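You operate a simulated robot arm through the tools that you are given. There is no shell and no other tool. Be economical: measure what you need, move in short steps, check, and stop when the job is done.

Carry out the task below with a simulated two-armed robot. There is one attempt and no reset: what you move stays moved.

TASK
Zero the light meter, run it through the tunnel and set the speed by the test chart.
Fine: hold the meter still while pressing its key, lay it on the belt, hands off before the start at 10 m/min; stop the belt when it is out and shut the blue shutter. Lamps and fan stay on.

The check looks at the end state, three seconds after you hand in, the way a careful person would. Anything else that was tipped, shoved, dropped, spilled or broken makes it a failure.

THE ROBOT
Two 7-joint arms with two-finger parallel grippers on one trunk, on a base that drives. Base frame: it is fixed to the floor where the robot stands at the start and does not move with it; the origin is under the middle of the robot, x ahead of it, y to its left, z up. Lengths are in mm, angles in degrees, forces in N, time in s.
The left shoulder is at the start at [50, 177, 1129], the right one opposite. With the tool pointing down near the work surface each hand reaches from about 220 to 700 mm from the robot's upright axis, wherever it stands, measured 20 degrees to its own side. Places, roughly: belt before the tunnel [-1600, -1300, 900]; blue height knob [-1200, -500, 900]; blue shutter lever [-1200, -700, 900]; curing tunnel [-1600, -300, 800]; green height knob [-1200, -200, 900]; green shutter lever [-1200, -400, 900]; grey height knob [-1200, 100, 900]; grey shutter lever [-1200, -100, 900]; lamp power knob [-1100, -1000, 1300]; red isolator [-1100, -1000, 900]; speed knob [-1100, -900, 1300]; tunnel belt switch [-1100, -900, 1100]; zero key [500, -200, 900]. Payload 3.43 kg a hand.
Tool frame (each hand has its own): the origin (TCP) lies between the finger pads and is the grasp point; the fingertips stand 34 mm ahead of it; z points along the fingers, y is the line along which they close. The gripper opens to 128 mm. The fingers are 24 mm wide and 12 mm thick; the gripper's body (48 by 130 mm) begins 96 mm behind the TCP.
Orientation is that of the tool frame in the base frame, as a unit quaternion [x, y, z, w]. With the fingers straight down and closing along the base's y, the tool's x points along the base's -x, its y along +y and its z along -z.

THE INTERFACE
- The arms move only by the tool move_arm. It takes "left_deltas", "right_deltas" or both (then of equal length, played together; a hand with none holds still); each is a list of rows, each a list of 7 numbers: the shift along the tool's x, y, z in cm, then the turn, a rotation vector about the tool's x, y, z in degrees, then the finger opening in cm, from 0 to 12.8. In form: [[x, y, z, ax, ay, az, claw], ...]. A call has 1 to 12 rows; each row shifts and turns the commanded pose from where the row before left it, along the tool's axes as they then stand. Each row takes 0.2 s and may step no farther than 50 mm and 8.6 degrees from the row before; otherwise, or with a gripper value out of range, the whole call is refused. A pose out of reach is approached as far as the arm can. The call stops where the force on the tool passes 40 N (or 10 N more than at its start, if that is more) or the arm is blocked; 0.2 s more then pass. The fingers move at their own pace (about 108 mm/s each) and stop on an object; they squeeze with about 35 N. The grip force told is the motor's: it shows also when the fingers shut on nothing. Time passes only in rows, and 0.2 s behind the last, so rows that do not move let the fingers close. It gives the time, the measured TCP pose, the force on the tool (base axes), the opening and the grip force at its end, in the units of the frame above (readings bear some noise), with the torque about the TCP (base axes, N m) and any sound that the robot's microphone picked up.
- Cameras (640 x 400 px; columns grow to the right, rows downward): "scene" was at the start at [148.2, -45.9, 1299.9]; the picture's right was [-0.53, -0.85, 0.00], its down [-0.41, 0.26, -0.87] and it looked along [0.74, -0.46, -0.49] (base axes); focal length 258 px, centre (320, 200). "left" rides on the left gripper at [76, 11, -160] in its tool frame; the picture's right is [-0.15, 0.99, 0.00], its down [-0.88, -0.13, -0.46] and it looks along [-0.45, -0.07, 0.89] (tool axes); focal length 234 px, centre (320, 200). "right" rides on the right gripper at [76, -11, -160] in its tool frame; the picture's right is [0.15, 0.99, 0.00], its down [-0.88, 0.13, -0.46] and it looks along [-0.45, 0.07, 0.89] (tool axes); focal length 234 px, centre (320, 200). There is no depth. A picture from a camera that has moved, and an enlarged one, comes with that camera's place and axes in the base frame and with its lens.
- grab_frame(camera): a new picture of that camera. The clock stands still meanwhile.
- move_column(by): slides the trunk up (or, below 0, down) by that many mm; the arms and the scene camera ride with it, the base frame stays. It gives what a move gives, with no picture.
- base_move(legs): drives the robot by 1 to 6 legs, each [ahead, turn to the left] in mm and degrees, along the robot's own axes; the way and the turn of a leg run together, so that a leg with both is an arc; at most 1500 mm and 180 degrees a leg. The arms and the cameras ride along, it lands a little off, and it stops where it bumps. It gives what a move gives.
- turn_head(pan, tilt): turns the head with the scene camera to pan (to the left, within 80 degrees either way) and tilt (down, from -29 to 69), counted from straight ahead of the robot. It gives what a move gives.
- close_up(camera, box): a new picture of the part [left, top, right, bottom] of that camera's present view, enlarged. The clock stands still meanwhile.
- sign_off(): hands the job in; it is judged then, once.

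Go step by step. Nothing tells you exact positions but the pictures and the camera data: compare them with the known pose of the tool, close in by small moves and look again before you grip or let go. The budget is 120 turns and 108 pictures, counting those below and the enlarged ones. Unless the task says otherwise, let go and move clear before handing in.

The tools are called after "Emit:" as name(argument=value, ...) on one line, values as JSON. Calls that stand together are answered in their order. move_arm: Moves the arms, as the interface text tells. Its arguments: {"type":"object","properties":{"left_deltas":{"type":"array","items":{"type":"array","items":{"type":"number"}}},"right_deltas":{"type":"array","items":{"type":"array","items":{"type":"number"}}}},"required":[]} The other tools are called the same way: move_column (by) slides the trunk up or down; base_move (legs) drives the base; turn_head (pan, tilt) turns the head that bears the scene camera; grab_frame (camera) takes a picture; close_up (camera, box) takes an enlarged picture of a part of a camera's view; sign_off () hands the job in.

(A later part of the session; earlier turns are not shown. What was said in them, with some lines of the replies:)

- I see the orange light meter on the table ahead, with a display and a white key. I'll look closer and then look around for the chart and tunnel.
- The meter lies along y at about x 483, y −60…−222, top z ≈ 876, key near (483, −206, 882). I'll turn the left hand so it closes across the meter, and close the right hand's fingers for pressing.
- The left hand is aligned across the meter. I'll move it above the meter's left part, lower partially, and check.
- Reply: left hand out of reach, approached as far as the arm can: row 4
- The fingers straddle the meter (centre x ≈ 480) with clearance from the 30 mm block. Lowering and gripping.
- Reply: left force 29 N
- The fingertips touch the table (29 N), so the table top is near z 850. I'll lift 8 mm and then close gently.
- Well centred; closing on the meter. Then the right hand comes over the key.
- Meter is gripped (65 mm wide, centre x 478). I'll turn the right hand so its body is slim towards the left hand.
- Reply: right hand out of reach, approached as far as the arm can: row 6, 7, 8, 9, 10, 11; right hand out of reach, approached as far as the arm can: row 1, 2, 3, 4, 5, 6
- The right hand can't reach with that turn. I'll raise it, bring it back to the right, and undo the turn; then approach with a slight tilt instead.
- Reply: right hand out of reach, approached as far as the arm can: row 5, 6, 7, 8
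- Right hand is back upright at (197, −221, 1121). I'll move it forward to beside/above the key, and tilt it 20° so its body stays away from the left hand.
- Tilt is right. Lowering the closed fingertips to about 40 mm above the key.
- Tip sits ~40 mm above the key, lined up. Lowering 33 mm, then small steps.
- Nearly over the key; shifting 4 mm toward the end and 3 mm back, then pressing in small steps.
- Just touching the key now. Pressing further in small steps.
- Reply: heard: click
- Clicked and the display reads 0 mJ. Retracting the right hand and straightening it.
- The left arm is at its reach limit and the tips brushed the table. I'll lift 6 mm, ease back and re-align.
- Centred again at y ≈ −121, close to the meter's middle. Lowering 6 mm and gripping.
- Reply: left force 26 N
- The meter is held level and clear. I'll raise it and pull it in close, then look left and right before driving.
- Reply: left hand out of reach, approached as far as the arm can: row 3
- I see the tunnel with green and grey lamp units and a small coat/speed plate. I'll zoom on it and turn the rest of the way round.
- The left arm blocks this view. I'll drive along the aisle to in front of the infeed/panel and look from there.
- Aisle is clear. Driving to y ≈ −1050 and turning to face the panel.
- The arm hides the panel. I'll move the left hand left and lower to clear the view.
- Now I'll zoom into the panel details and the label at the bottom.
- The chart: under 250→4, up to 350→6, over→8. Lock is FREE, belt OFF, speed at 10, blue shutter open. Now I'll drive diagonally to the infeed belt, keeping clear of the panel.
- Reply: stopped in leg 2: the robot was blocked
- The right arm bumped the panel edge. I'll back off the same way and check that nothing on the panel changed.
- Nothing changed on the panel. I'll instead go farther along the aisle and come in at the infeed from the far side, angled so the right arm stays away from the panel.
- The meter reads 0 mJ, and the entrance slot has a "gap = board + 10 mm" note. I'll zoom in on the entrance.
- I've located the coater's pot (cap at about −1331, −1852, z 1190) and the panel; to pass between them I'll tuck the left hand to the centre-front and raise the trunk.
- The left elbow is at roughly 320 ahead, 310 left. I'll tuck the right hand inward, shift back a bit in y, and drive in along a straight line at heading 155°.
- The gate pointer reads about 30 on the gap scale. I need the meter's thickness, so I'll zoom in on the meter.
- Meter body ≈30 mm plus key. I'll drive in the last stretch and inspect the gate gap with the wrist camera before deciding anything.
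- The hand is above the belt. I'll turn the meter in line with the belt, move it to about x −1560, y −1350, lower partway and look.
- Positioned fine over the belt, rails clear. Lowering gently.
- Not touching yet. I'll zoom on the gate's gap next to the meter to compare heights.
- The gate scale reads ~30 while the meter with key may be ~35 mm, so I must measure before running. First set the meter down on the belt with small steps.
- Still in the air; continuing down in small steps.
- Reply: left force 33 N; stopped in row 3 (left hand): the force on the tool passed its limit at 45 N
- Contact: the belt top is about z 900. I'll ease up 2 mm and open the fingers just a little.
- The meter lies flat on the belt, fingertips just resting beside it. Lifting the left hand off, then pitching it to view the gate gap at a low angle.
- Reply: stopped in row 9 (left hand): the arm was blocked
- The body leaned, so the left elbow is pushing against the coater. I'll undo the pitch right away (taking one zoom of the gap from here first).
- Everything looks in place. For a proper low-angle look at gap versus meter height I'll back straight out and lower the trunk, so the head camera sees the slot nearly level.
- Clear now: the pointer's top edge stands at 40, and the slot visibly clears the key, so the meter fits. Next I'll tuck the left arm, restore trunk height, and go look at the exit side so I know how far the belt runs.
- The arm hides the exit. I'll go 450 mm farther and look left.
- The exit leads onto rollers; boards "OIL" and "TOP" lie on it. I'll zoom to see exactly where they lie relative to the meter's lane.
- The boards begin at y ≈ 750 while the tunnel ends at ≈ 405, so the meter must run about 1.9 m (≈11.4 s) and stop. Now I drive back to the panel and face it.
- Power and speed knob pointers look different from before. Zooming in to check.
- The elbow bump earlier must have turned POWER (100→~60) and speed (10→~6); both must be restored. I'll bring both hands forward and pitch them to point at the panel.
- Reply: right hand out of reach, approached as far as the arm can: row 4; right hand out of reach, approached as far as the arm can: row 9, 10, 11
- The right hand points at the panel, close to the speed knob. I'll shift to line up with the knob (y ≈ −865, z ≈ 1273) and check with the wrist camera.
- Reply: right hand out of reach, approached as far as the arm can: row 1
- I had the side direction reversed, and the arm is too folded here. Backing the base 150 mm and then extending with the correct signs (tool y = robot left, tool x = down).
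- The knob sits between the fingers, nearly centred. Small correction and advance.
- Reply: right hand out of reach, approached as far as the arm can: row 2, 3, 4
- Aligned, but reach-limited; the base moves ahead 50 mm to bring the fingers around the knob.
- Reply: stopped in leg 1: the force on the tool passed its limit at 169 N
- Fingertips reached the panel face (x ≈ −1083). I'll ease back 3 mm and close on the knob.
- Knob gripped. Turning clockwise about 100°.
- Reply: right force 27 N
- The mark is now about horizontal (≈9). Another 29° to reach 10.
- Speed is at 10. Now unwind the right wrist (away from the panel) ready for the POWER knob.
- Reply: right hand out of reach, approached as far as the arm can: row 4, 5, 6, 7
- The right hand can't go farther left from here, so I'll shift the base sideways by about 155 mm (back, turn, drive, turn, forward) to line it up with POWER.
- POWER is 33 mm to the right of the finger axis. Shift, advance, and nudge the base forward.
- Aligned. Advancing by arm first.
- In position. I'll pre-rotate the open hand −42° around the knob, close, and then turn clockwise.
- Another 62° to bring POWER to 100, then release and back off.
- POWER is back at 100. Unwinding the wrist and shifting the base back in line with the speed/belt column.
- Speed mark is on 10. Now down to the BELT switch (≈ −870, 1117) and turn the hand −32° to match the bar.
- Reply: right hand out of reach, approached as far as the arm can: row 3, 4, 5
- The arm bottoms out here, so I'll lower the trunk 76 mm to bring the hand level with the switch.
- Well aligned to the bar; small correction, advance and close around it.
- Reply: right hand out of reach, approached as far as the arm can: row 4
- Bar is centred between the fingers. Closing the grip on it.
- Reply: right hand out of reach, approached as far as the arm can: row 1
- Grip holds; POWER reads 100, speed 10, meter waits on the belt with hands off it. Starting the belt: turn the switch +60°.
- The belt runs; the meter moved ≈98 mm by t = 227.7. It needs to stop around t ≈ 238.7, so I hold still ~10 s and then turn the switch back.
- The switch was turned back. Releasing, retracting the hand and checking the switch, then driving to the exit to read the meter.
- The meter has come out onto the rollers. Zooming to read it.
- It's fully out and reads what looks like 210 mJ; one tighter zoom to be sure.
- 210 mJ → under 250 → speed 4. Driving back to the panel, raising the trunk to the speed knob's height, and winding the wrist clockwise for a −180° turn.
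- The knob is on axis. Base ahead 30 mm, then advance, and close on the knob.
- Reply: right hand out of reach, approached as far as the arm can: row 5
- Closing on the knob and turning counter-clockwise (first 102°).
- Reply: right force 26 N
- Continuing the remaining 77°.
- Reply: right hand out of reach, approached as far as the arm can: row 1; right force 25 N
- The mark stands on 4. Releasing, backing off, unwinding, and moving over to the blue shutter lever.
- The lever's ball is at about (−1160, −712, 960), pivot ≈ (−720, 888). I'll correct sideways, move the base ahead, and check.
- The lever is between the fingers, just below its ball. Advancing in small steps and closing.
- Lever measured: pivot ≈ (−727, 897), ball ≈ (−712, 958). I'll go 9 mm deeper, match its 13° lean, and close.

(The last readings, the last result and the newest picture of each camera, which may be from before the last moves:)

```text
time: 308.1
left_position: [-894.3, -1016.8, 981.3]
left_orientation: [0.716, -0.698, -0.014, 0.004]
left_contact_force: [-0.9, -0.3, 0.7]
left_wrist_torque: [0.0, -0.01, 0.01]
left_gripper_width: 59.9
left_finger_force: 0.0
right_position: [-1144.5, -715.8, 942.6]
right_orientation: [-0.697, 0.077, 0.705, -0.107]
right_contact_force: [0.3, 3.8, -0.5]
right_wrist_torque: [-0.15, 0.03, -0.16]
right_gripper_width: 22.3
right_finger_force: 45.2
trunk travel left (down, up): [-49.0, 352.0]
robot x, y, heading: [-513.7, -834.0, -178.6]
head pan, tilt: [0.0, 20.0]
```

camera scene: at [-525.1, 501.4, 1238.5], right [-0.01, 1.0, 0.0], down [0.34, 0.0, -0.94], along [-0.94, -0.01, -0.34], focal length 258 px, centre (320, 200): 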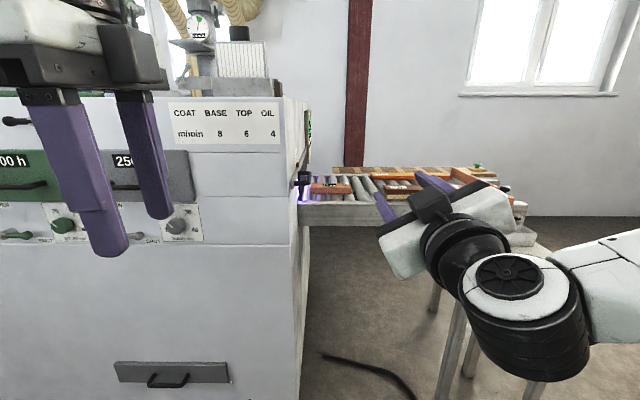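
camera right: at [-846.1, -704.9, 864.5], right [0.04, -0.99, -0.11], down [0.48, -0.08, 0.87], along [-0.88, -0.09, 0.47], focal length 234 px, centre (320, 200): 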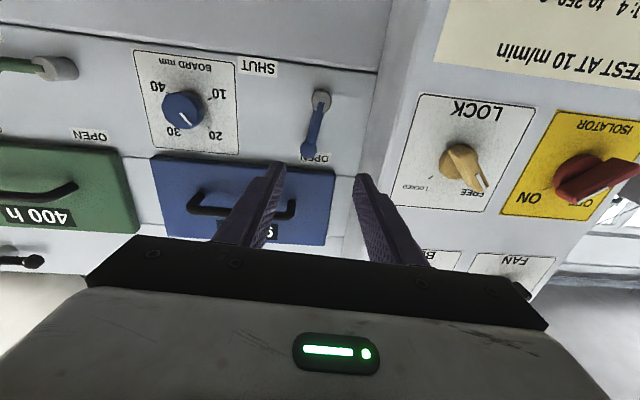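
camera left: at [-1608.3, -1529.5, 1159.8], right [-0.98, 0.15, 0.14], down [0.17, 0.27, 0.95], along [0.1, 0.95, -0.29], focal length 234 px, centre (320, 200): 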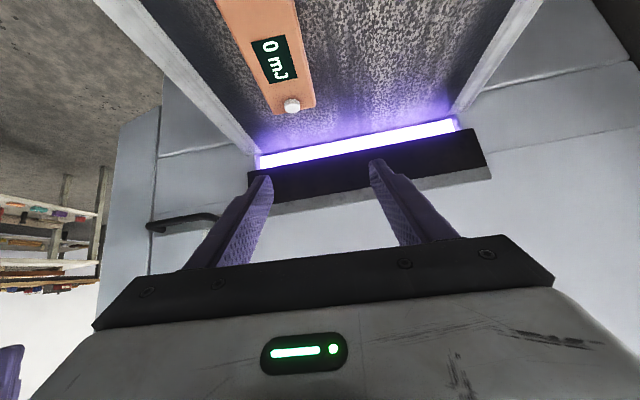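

Gripped. Swinging the lever clockwise about its pivot toward SHUT.

Emit:
move_arm(right_deltas=[[0.046, -0.658, 0, 0, 0, 8, 0.5], [0.046, -0.658, 0, 0, 0, 8, 0.5], [0.046, -0.658, 0, 0, 0, 8, 0.5], [0.046, -0.658, 0, 0, 0, 8, 0.5], [0.046, -0.658, 0, 0, 0, 8, 0.5], [0.046, -0.658, 0, 0, 0, 8, 0.5], [0.046, -0.658, 0, 0, 0, 8, 0.5], [0.046, -0.658, 0, 0, 0, 8, 0.5], [0.046, -0.658, 0, 0, 0, 8, 0.5], [0.03, -0.45, 0, 0, 0, 5.5, 0.5], [0, 0, 0, 0, 0, 0, 0.5]])

Emit:
close_up(camera="right", box=[160, 0, 480, 200])

```text
time: 309.8
left_position: [-896.1, -1015.6, 980.9]
left_orientation: [0.715, -0.699, -0.014, 0.004]
left_contact_force: [-0.4, 0.0, -0.7]
left_wrist_torque: [-0.02, 0.01, -0.03]
left_gripper_width: 59.9
left_finger_force: 0.0
right_position: [-1143.7, -681.0, 919.2]
right_orientation: [0.592, -0.407, -0.566, 0.403]
right_contact_force: [-13.1, 3.0, -18.8]
right_wrist_torque: [0.88, -0.45, -0.43]
right_gripper_width: 21.2
right_finger_force: 44.8
right hand out of reach, approached as far as the arm can: row 3, 4, 5, 6, 7, 8
trunk travel left (down, up): [-49.0, 352.0]
robot x, y, heading: [-515.2, -830.9, -178.4]
head pan, tilt: [0.0, 20.0]
stopped in row 8 (right hand): the force on the tool passed its limit at 41 N (the readings are from after the stop); the commanded pose is now the measured one
```

```text
2.00 times, centred on (320, 100) of right
camera zoom: at [-982.2, -745.7, 887.8], right [-0.02, -0.48, 0.88], down [0.43, 0.79, 0.44], along [-0.9, 0.38, 0.19], focal length 468 px, centre (320, 400)
```

zoom: 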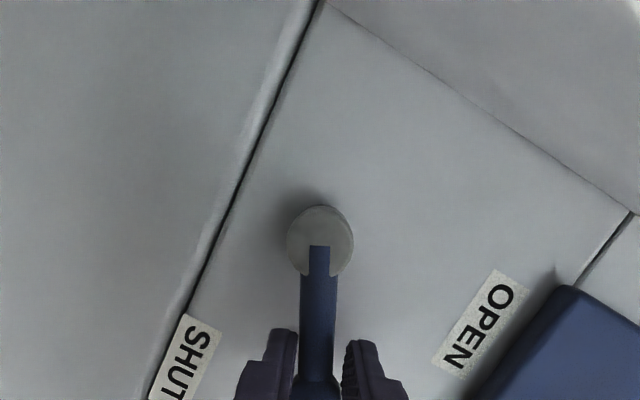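

About 65–70° done; the arm is at its limit. I'll loosen the fingers slightly and use the trunk to push the lever down the rest.

Emit:
move_arm(right_deltas=[[0, 0, 0, 0, 0, 0, 3], [0, 0, 0, 0, 0, 0, 3]])

Emit:
move_column(by=-32)

Emit:
close_up(camera="right", box=[160, 0, 480, 200])

```text
time: 310.4
left_position: [-894.0, -1016.4, 981.3]
left_orientation: [0.716, -0.698, -0.015, 0.004]
left_contact_force: [0.3, 0.2, 0.7]
left_wrist_torque: [0.0, -0.01, 0.01]
left_gripper_width: 60.2
left_finger_force: 0.1
right_position: [-1140.0, -683.6, 930.0]
right_orientation: [0.587, -0.4, -0.571, 0.411]
right_contact_force: [1.2, 0.1, 2.9]
right_wrist_torque: [-0.02, 0.27, 0.02]
right_gripper_width: 31.3
right_finger_force: 0.9
trunk travel left (down, up): [-49.0, 352.0]
robot x, y, heading: [-514.5, -833.1, -178.8]
head pan, tilt: [0.0, 20.0]
```

```text
time: 311.1
left_position: [-894.5, -1017.0, 949.1]
left_orientation: [0.715, -0.698, -0.015, 0.005]
left_contact_force: [-0.1, -0.3, -0.2]
left_wrist_torque: [-0.04, 0.0, 0.02]
left_gripper_width: 60.1
left_finger_force: 0.1
right_position: [-1140.6, -683.1, 895.9]
right_orientation: [0.588, -0.402, -0.571, 0.408]
right_contact_force: [-0.6, 0.0, 2.7]
right_wrist_torque: [-0.04, 0.04, -0.04]
right_gripper_width: 31.1
right_finger_force: 1.2
trunk travel left (down, up): [-17.0, 384.0]
robot x, y, heading: [-511.9, -833.6, -178.5]
head pan, tilt: [0.0, 20.0]
```

```text
2.00 times, centred on (320, 100) of right
camera zoom: at [-979.3, -747.9, 862.6], right [0.0, -0.48, 0.88], down [0.43, 0.79, 0.43], along [-0.9, 0.38, 0.21], focal length 468 px, centre (320, 400)
```

zoom: 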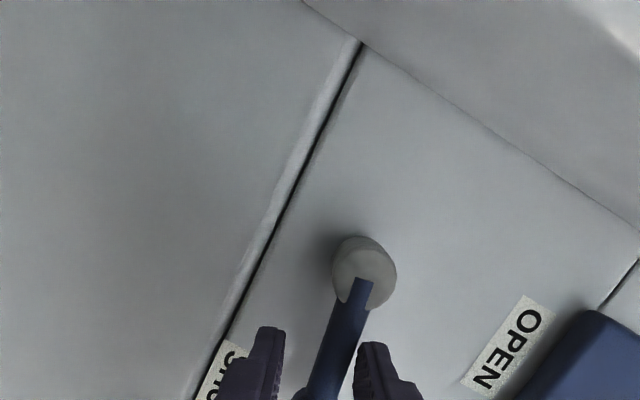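

The lever is now nearly parallel with the horizontal seam. A little more push to reach its stop, then back away and look.

Emit:
move_column(by=-10)

Emit:
move_arm(right_deltas=[[0, 0, 0, 0, 0, 0, 5], [0, 0, 0, 0, 0, 0, 6], [0, 0, -3, 0, 0, 0, 6], [0, 0, -4, 0, 0, 0, 6], [0, 0, -4, 0, 0, 0, 6]])

Emit:
grab_frame(camera="right")

```text
time: 311.7
left_position: [-894.3, -1016.1, 939.4]
left_orientation: [0.716, -0.698, -0.015, 0.006]
left_contact_force: [-0.3, -0.4, -0.4]
left_wrist_torque: [0.04, -0.01, 0.0]
left_gripper_width: 60.2
left_finger_force: 0.0
right_position: [-1139.6, -681.9, 890.0]
right_orientation: [0.584, -0.401, -0.573, 0.411]
right_contact_force: [-1.6, 4.0, 12.3]
right_wrist_torque: [-0.25, 0.35, -0.15]
right_gripper_width: 35.8
right_finger_force: 4.9
trunk travel left (down, up): [-7.0, 394.0]
robot x, y, heading: [-509.3, -831.6, -178.6]
head pan, tilt: [0.0, 20.0]
```

```text
time: 312.9
left_position: [-893.8, -1015.9, 940.5]
left_orientation: [0.716, -0.698, -0.015, 0.005]
left_contact_force: [0.1, -0.5, -0.1]
left_wrist_torque: [0.0, -0.03, 0.01]
left_gripper_width: 60.0
left_finger_force: 0.1
right_position: [-1030.3, -681.7, 887.3]
right_orientation: [0.588, -0.401, -0.571, 0.41]
right_contact_force: [0.2, 0.6, 0.7]
right_wrist_torque: [-0.01, 0.01, -0.01]
right_gripper_width: 59.9
right_finger_force: 0.1
trunk travel left (down, up): [-7.0, 394.0]
robot x, y, heading: [-512.4, -833.3, -178.7]
head pan, tilt: [0.0, 20.0]
```

```text
3 pictures are left
camera right: at [-868.7, -744.9, 853.5], right [0.0, -0.48, 0.88], down [0.43, 0.79, 0.43], along [-0.9, 0.38, 0.21], focal length 234 px, centre (320, 200)
```

right: 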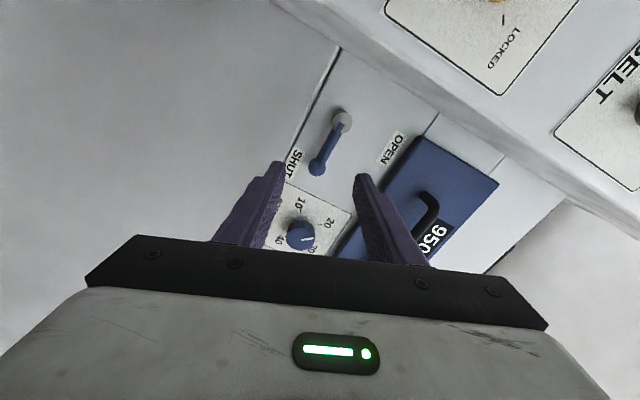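

The lever lies horizontal at its stop beside SHUT. Backing the robot off and taking a final look at the panel and levers.

Emit:
base_move(legs=[[-250, 0]])

Emit:
move_column(by=250)

Emit:
turn_head(pan=-5, tilt=15)

Emit:
grab_frame(camera="scene")

```text
time: 314.8
left_position: [-643.5, -1009.5, 939.6]
left_orientation: [0.716, -0.698, -0.015, 0.004]
left_contact_force: [0.1, 0.4, 0.6]
left_wrist_torque: [0.0, 0.0, -0.01]
left_gripper_width: 60.2
left_finger_force: 0.2
right_position: [-779.8, -674.3, 887.9]
right_orientation: [0.587, -0.401, -0.571, 0.41]
right_contact_force: [0.2, 0.0, 0.4]
right_wrist_torque: [0.0, 0.0, 0.01]
right_gripper_width: 59.9
right_finger_force: 0.0
trunk travel left (down, up): [-7.0, 394.0]
robot x, y, heading: [-256.8, -826.8, -178.6]
head pan, tilt: [0.0, 20.0]
```

```text
time: 317.3
left_position: [-644.4, -1009.3, 1188.8]
left_orientation: [0.716, -0.698, -0.014, 0.004]
left_contact_force: [0.0, -0.4, 1.4]
left_wrist_torque: [0.01, 0.01, 0.0]
left_gripper_width: 59.8
left_finger_force: 0.0
right_position: [-780.1, -674.5, 1136.3]
right_orientation: [0.588, -0.401, -0.57, 0.41]
right_contact_force: [0.7, 0.8, -0.5]
right_wrist_torque: [0.0, -0.01, -0.01]
right_gripper_width: 60.0
right_finger_force: 0.1
trunk travel left (down, up): [-257.0, 144.0]
robot x, y, heading: [-260.5, -823.6, -178.4]
head pan, tilt: [0.0, 20.0]
```

```text
time: 318.0
left_position: [-645.0, -1010.1, 1189.2]
left_orientation: [0.716, -0.698, -0.014, 0.005]
left_contact_force: [-0.1, 1.0, -0.9]
left_wrist_torque: [-0.01, 0.01, -0.01]
left_gripper_width: 59.9
left_finger_force: 0.2
right_position: [-779.9, -674.6, 1137.6]
right_orientation: [0.589, -0.4, -0.57, 0.41]
right_contact_force: [0.0, 0.0, 0.5]
right_wrist_torque: [-0.02, -0.02, -0.02]
right_gripper_width: 59.9
right_finger_force: 0.2
trunk travel left (down, up): [-257.0, 144.0]
robot x, y, heading: [-258.1, -827.1, -178.7]
head pan, tilt: [-5.0, 15.0]
```

```text
2 pictures are left
camera scene: at [-424.0, -819.3, 1279.6], right [0.06, 1.0, 0.0], down [0.26, -0.02, -0.97], along [-0.96, 0.06, -0.26], focal length 258 px, centre (320, 200)
```

scene: 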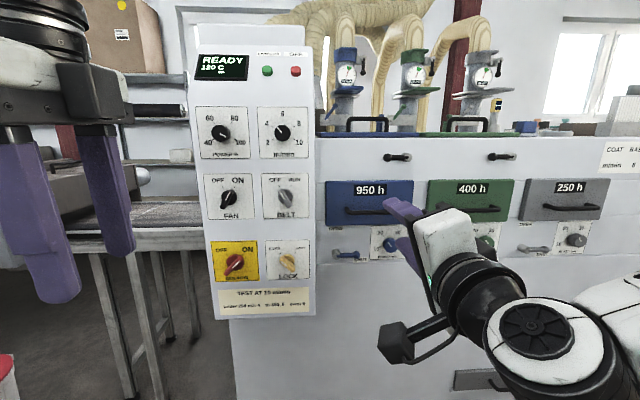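

Emit:
close_up(camera="scene", box=[190, 90, 410, 280])

Emit:
close_up(camera="scene", box=[250, 95, 330, 165])

```text
2.11 times, centred on (300, 185) of scene
camera zoom: at [-424.0, -819.3, 1279.6], right [0.06, 1.0, 0.0], down [0.26, -0.02, -0.97], along [-0.96, 0.06, -0.26], focal length 542 px, centre (362, 232)
```

zoom: 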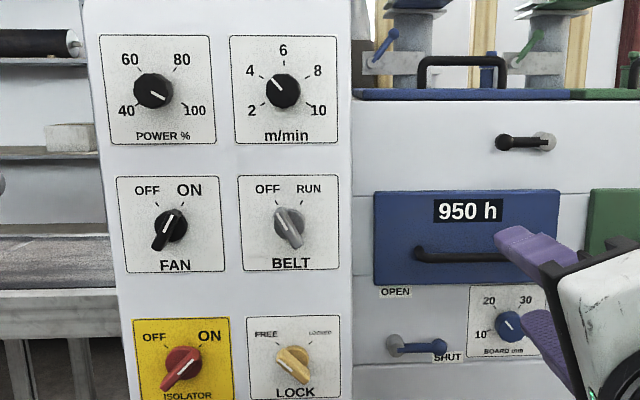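

```text
5.71 times, centred on (290, 130) of scene
camera zoom: at [-424.0, -819.3, 1279.6], right [0.06, 1.0, 0.0], down [0.26, -0.02, -0.97], along [-0.96, 0.06, -0.26], focal length 1472 px, centre (491, 600)
```

zoom: 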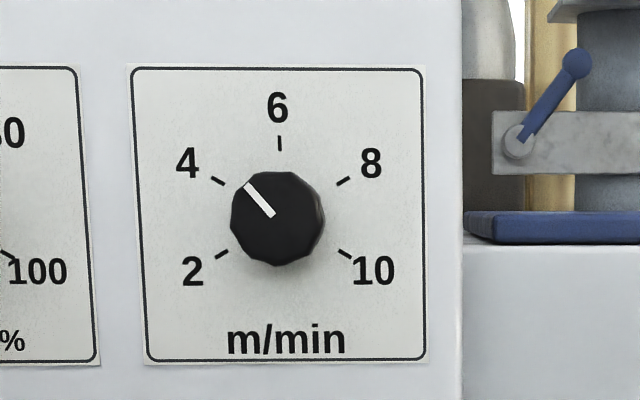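

The final zoom shows everything right except the speed knob: its mark sits at about 4.6, so it slipped back on release. I'll go back and turn it the missing ~20° using the known positions.

Emit:
base_move(legs=[[0, 90], [161, 0], [0, -90.8], [60, 0]])

Emit:
move_column(by=127)

Emit:
move_arm(right_deltas=[[0, 0, 0, 0, 0, -8.5, 6], [0, 0, 0, 0, 0, -8.5, 6], [0, 0, 0, 0, 0, -8.5, 6], [0, 0, 0, 0, 0, -8.5, 6], [0, 0, 0, 0, 0, -8.5, 6], [0, 0, 0, 0, 0, -8.5, 6], [0, 0, 0, 0, 0, -8.5, 6], [0, 0, 0, 0, 0, -8.5, 6], [0, 0, 0, 0, 0, 0, 6]])

```text
time: 327.6
left_position: [-710.2, -1153.2, 1189.0]
left_orientation: [-0.701, 0.713, 0.014, -0.004]
left_contact_force: [-0.7, 1.3, 0.2]
left_wrist_torque: [0.0, -0.05, -0.03]
left_gripper_width: 59.8
left_finger_force: 0.2
right_position: [-831.1, -813.8, 1137.6]
right_orientation: [0.579, -0.414, -0.579, 0.398]
right_contact_force: [0.0, 0.3, -0.2]
right_wrist_torque: [-0.03, 0.0, 0.0]
right_gripper_width: 60.1
right_finger_force: 0.0
trunk travel left (down, up): [-257.0, 144.0]
robot x, y, heading: [-320.7, -987.4, 178.9]
head pan, tilt: [-5.0, 15.0]
```

```text
time: 329.2
left_position: [-709.9, -1153.9, 1315.7]
left_orientation: [-0.701, 0.713, 0.014, -0.005]
left_contact_force: [0.6, -0.1, 0.2]
left_wrist_torque: [0.02, 0.02, 0.0]
left_gripper_width: 59.7
left_finger_force: 0.0
right_position: [-832.5, -813.5, 1264.7]
right_orientation: [0.579, -0.414, -0.579, 0.398]
right_contact_force: [0.4, 0.4, 0.4]
right_wrist_torque: [0.02, 0.01, 0.0]
right_gripper_width: 60.1
right_finger_force: 0.0
trunk travel left (down, up): [-384.0, 17.0]
robot x, y, heading: [-319.4, -985.1, 178.8]
head pan, tilt: [-5.0, 15.0]
```

```text
time: 331.2
left_position: [-709.3, -1154.5, 1316.2]
left_orientation: [-0.701, 0.713, 0.014, -0.004]
left_contact_force: [-0.1, 0.7, 0.4]
left_wrist_torque: [0.01, 0.0, 0.0]
left_gripper_width: 59.8
left_finger_force: 0.0
right_position: [-831.2, -814.0, 1264.6]
right_orientation: [0.711, -0.019, -0.702, 0.006]
right_contact_force: [0.1, -0.1, 0.6]
right_wrist_torque: [-0.01, 0.0, -0.02]
right_gripper_width: 60.1
right_finger_force: 0.1
trunk travel left (down, up): [-384.0, 17.0]
robot x, y, heading: [-319.2, -987.3, 178.9]
head pan, tilt: [-5.0, 15.0]
```

Hand is neutral again. Moving sideways/up to the knob's line, then forward.

Emit:
move_arm(right_deltas=[[-0.5, 2, 0, 0, 0, -1.5, 6], [-0.5, 2, 0, 0, 0, -1.5, 6], [-0.5, 2, 0, 0, 0, 0, 6], [0, 0, 0, 0, 0, 0, 6]])

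Emit:
base_move(legs=[[86, 0]])

```text
time: 332.2
left_position: [-710.1, -1153.0, 1316.8]
left_orientation: [-0.701, 0.713, 0.015, -0.005]
left_contact_force: [0.0, -0.3, 0.4]
left_wrist_torque: [0.0, 0.01, 0.0]
left_gripper_width: 59.9
left_finger_force: 0.1
right_position: [-832.1, -871.6, 1281.7]
right_orientation: [0.711, -0.001, -0.703, -0.013]
right_contact_force: [-0.3, 0.0, -1.2]
right_wrist_torque: [-0.01, 0.01, -0.02]
right_gripper_width: 60.1
right_finger_force: 0.1
trunk travel left (down, up): [-384.0, 17.0]
robot x, y, heading: [-319.2, -983.7, 178.9]
head pan, tilt: [-5.0, 15.0]
```

```text
time: 333.3
left_position: [-797.1, -1152.1, 1315.9]
left_orientation: [-0.701, 0.714, 0.014, -0.004]
left_contact_force: [-1.5, -0.6, -0.4]
left_wrist_torque: [0.0, -0.07, 0.01]
left_gripper_width: 60.0
left_finger_force: 0.1
right_position: [-920.7, -869.0, 1280.9]
right_orientation: [0.711, -0.001, -0.703, -0.012]
right_contact_force: [-1.3, 0.8, -0.1]
right_wrist_torque: [-0.01, 0.01, 0.01]
right_gripper_width: 60.2
right_finger_force: 0.0
trunk travel left (down, up): [-384.0, 17.0]
robot x, y, heading: [-405.9, -982.2, 179.2]
head pan, tilt: [-5.0, 15.0]
```

Emit:
move_arm(right_deltas=[[0.2, 0.35, 3, 0, 0, 0, 6], [0, 0, 3, 0, 0, 0, 6], [0, 0, 3, 0, 0, 0, 6], [0, 0, 2, 0, 0, 0, 6], [0, 0, 1.2, 0, 0, 0, 6], [0, 0, 0, 0, 0, 0, 6]])

```text
time: 334.7
left_position: [-797.1, -1153.2, 1317.2]
left_orientation: [-0.699, 0.715, 0.016, -0.005]
left_contact_force: [-0.5, -0.1, -0.2]
left_wrist_torque: [0.01, -0.03, -0.01]
left_gripper_width: 59.8
left_finger_force: 0.0
right_position: [-1037.6, -860.7, 1279.4]
right_orientation: [0.711, 0.001, -0.703, -0.011]
right_contact_force: [0.3, -0.1, 0.0]
right_wrist_torque: [0.0, -0.01, 0.06]
right_gripper_width: 60.9
right_finger_force: 0.4
right hand out of reach, approached as far as the arm can: row 4, 5
trunk travel left (down, up): [-384.0, 17.0]
robot x, y, heading: [-408.1, -984.0, 179.2]
head pan, tilt: [-5.0, 15.0]
```

The hand ended ~9 mm to the right of the knob axis. Correcting sideways.

Emit:
move_arm(right_deltas=[[0.1, 0.9, -0.4, 0, 0, 0, 6], [0, 0, 0, 0, 0, 0, 6]])

```text
time: 335.3
left_position: [-796.7, -1152.9, 1315.9]
left_orientation: [-0.701, 0.713, 0.014, -0.004]
left_contact_force: [0.5, -0.2, -0.3]
left_wrist_torque: [0.0, -0.01, 0.02]
left_gripper_width: 60.2
left_finger_force: 0.1
right_position: [-1031.3, -861.9, 1277.0]
right_orientation: [0.712, 0.0, -0.702, -0.013]
right_contact_force: [-1.0, 0.9, -0.4]
right_wrist_torque: [-0.03, -0.02, 0.02]
right_gripper_width: 60.1
right_finger_force: 0.0
right hand out of reach, approached as far as the arm can: row 1
trunk travel left (down, up): [-384.0, 17.0]
robot x, y, heading: [-401.3, -983.4, 178.9]
head pan, tilt: [-5.0, 15.0]
```

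Emit:
base_move(legs=[[8, 0.8]])

```text
time: 336.0
left_position: [-802.1, -1157.6, 1316.0]
left_orientation: [-0.706, 0.708, 0.014, -0.004]
left_contact_force: [0.1, 0.7, -0.1]
left_wrist_torque: [0.01, 0.0, -0.02]
left_gripper_width: 60.0
left_finger_force: 0.0
right_position: [-1040.6, -871.3, 1277.4]
right_orientation: [0.711, 0.004, -0.703, -0.007]
right_contact_force: [-0.4, -0.7, 0.2]
right_wrist_torque: [0.02, 0.02, -0.03]
right_gripper_width: 60.0
right_finger_force: 0.0
trunk travel left (down, up): [-384.0, 17.0]
robot x, y, heading: [-413.0, -985.0, 179.4]
head pan, tilt: [-5.0, 15.0]
```

Right on the knob axis. Closing.

Emit:
move_arm(right_deltas=[[0, 0, 0, 0, 0, 0, 5], [0, 0, 0, 0, 0, 0, 3.8], [0, 0, 0, 0, 0, 0, 3], [0, 0, 0, 0, 0, 0, 3], [0, 0, 0, 0, 0, 0, 3]])

```text
time: 337.2
left_position: [-801.2, -1158.8, 1315.1]
left_orientation: [-0.705, 0.709, 0.016, -0.004]
left_contact_force: [-0.7, 0.3, 0.4]
left_wrist_torque: [-0.01, 0.0, 0.07]
left_gripper_width: 59.8
left_finger_force: 0.2
right_position: [-1041.0, -872.7, 1276.3]
right_orientation: [0.711, 0.005, -0.703, -0.007]
right_contact_force: [-0.3, -3.2, 0.6]
right_wrist_torque: [-0.03, 0.03, 0.23]
right_gripper_width: 37.3
right_finger_force: 45.2
trunk travel left (down, up): [-384.0, 17.0]
robot x, y, heading: [-411.6, -983.8, 179.8]
head pan, tilt: [-5.0, 15.0]
```

Low-load grip. Turning −20°.

Emit:
move_arm(right_deltas=[[0, 0, 0, 0, 0, -5, 3], [0, 0, 0, 0, 0, -5, 3], [0, 0, 0, 0, 0, -5, 3], [0, 0, 0, 0, 0, -5, 3], [0, 0, 0, 0, 0, 0, 3], [0, 0, 0, 0, 0, 0, 3]])

```text
time: 338.6
left_position: [-800.6, -1158.9, 1314.6]
left_orientation: [-0.706, 0.708, 0.016, -0.005]
left_contact_force: [-0.4, -0.3, 0.4]
left_wrist_torque: [-0.03, -0.01, -0.03]
left_gripper_width: 60.0
left_finger_force: 0.1
right_position: [-1040.6, -872.2, 1277.2]
right_orientation: [0.7, 0.129, -0.69, -0.13]
right_contact_force: [2.4, -6.2, -3.3]
right_wrist_torque: [0.02, -0.21, 0.31]
right_gripper_width: 37.4
right_finger_force: 44.8
trunk travel left (down, up): [-384.0, 17.0]
robot x, y, heading: [-414.3, -983.1, 179.8]
head pan, tilt: [-5.0, 15.0]
```

Measured turn 20.1°, side load only ~7 N. Opening gently and backing straight off.

Emit:
move_arm(right_deltas=[[0, 0.1, 0, 0, 0, 0, 3], [0, 0, 0, 0, 0, 0, 3.85], [0, 0, 0, 0, 0, 0, 4.2], [0, 0, 0, 0, 0, 0, 5], [0, 0, 0, 0, 0, 0, 6], [0, 0, 0, 0, 0, 0, 6], [0, 0, -2, 0, 0, 0, 6], [0, 0, -4, 0, 0, 0, 6], [0, 0, -4, 0, 0, 0, 6]])

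Emit:
base_move(legs=[[-150, 0]])

```text
time: 340.6
left_position: [-801.6, -1157.1, 1315.8]
left_orientation: [-0.705, 0.709, 0.015, -0.005]
left_contact_force: [0.2, 1.2, 0.3]
left_wrist_torque: [-0.03, 0.02, 0.03]
left_gripper_width: 59.9
left_finger_force: 0.0
right_position: [-939.7, -870.9, 1276.4]
right_orientation: [0.7, 0.129, -0.691, -0.13]
right_contact_force: [0.1, -0.1, -0.1]
right_wrist_torque: [0.0, 0.04, -0.02]
right_gripper_width: 59.9
right_finger_force: 0.1
trunk travel left (down, up): [-384.0, 17.0]
robot x, y, heading: [-413.1, -986.7, 179.9]
head pan, tilt: [-5.0, 15.0]
```

```text
time: 342.0
left_position: [-651.5, -1158.4, 1317.1]
left_orientation: [-0.705, 0.709, 0.015, -0.005]
left_contact_force: [-1.0, -0.2, 0.5]
left_wrist_torque: [-0.05, 0.03, 0.03]
left_gripper_width: 59.9
left_finger_force: 0.1
right_position: [-790.1, -871.6, 1276.8]
right_orientation: [0.7, 0.128, -0.691, -0.129]
right_contact_force: [1.4, 0.3, 0.8]
right_wrist_torque: [-0.02, -0.02, 0.02]
right_gripper_width: 59.7
right_finger_force: 0.0
trunk travel left (down, up): [-384.0, 17.0]
robot x, y, heading: [-262.7, -983.3, 179.5]
head pan, tilt: [-5.0, 15.0]
```

The hands are clear of the panel and no pictures are left, so I'm handing in now with the last speed turn checked only by the arm's own reading.

Emit:
sign_off()

```text
The job is handed in.
```

I zeroed the meter and ran it through the tunnel at about 10 m/min. It read 210 mJ, which the chart puts at 4 m/min, so I set the speed to 4. The belt is off, the blue shutter is shut, and the lamps and fan are still on. Three things to know:

- **Speed setting:** my last picture showed the speed knob at about 4.6. I turned it back a further 20° by the arm's own reading and had no pictures left to confirm it sits on 4.
- **Knobs I knocked:** early on, my right elbow bumped the panel and most likely turned the lamp power from 100 to about 60 and the speed from 10 to about 6. I set power back to 100 and speed back to 10 before the run.
- **Coater contact:** my left elbow also leaned on the coater once. It looked undisturbed afterwards.
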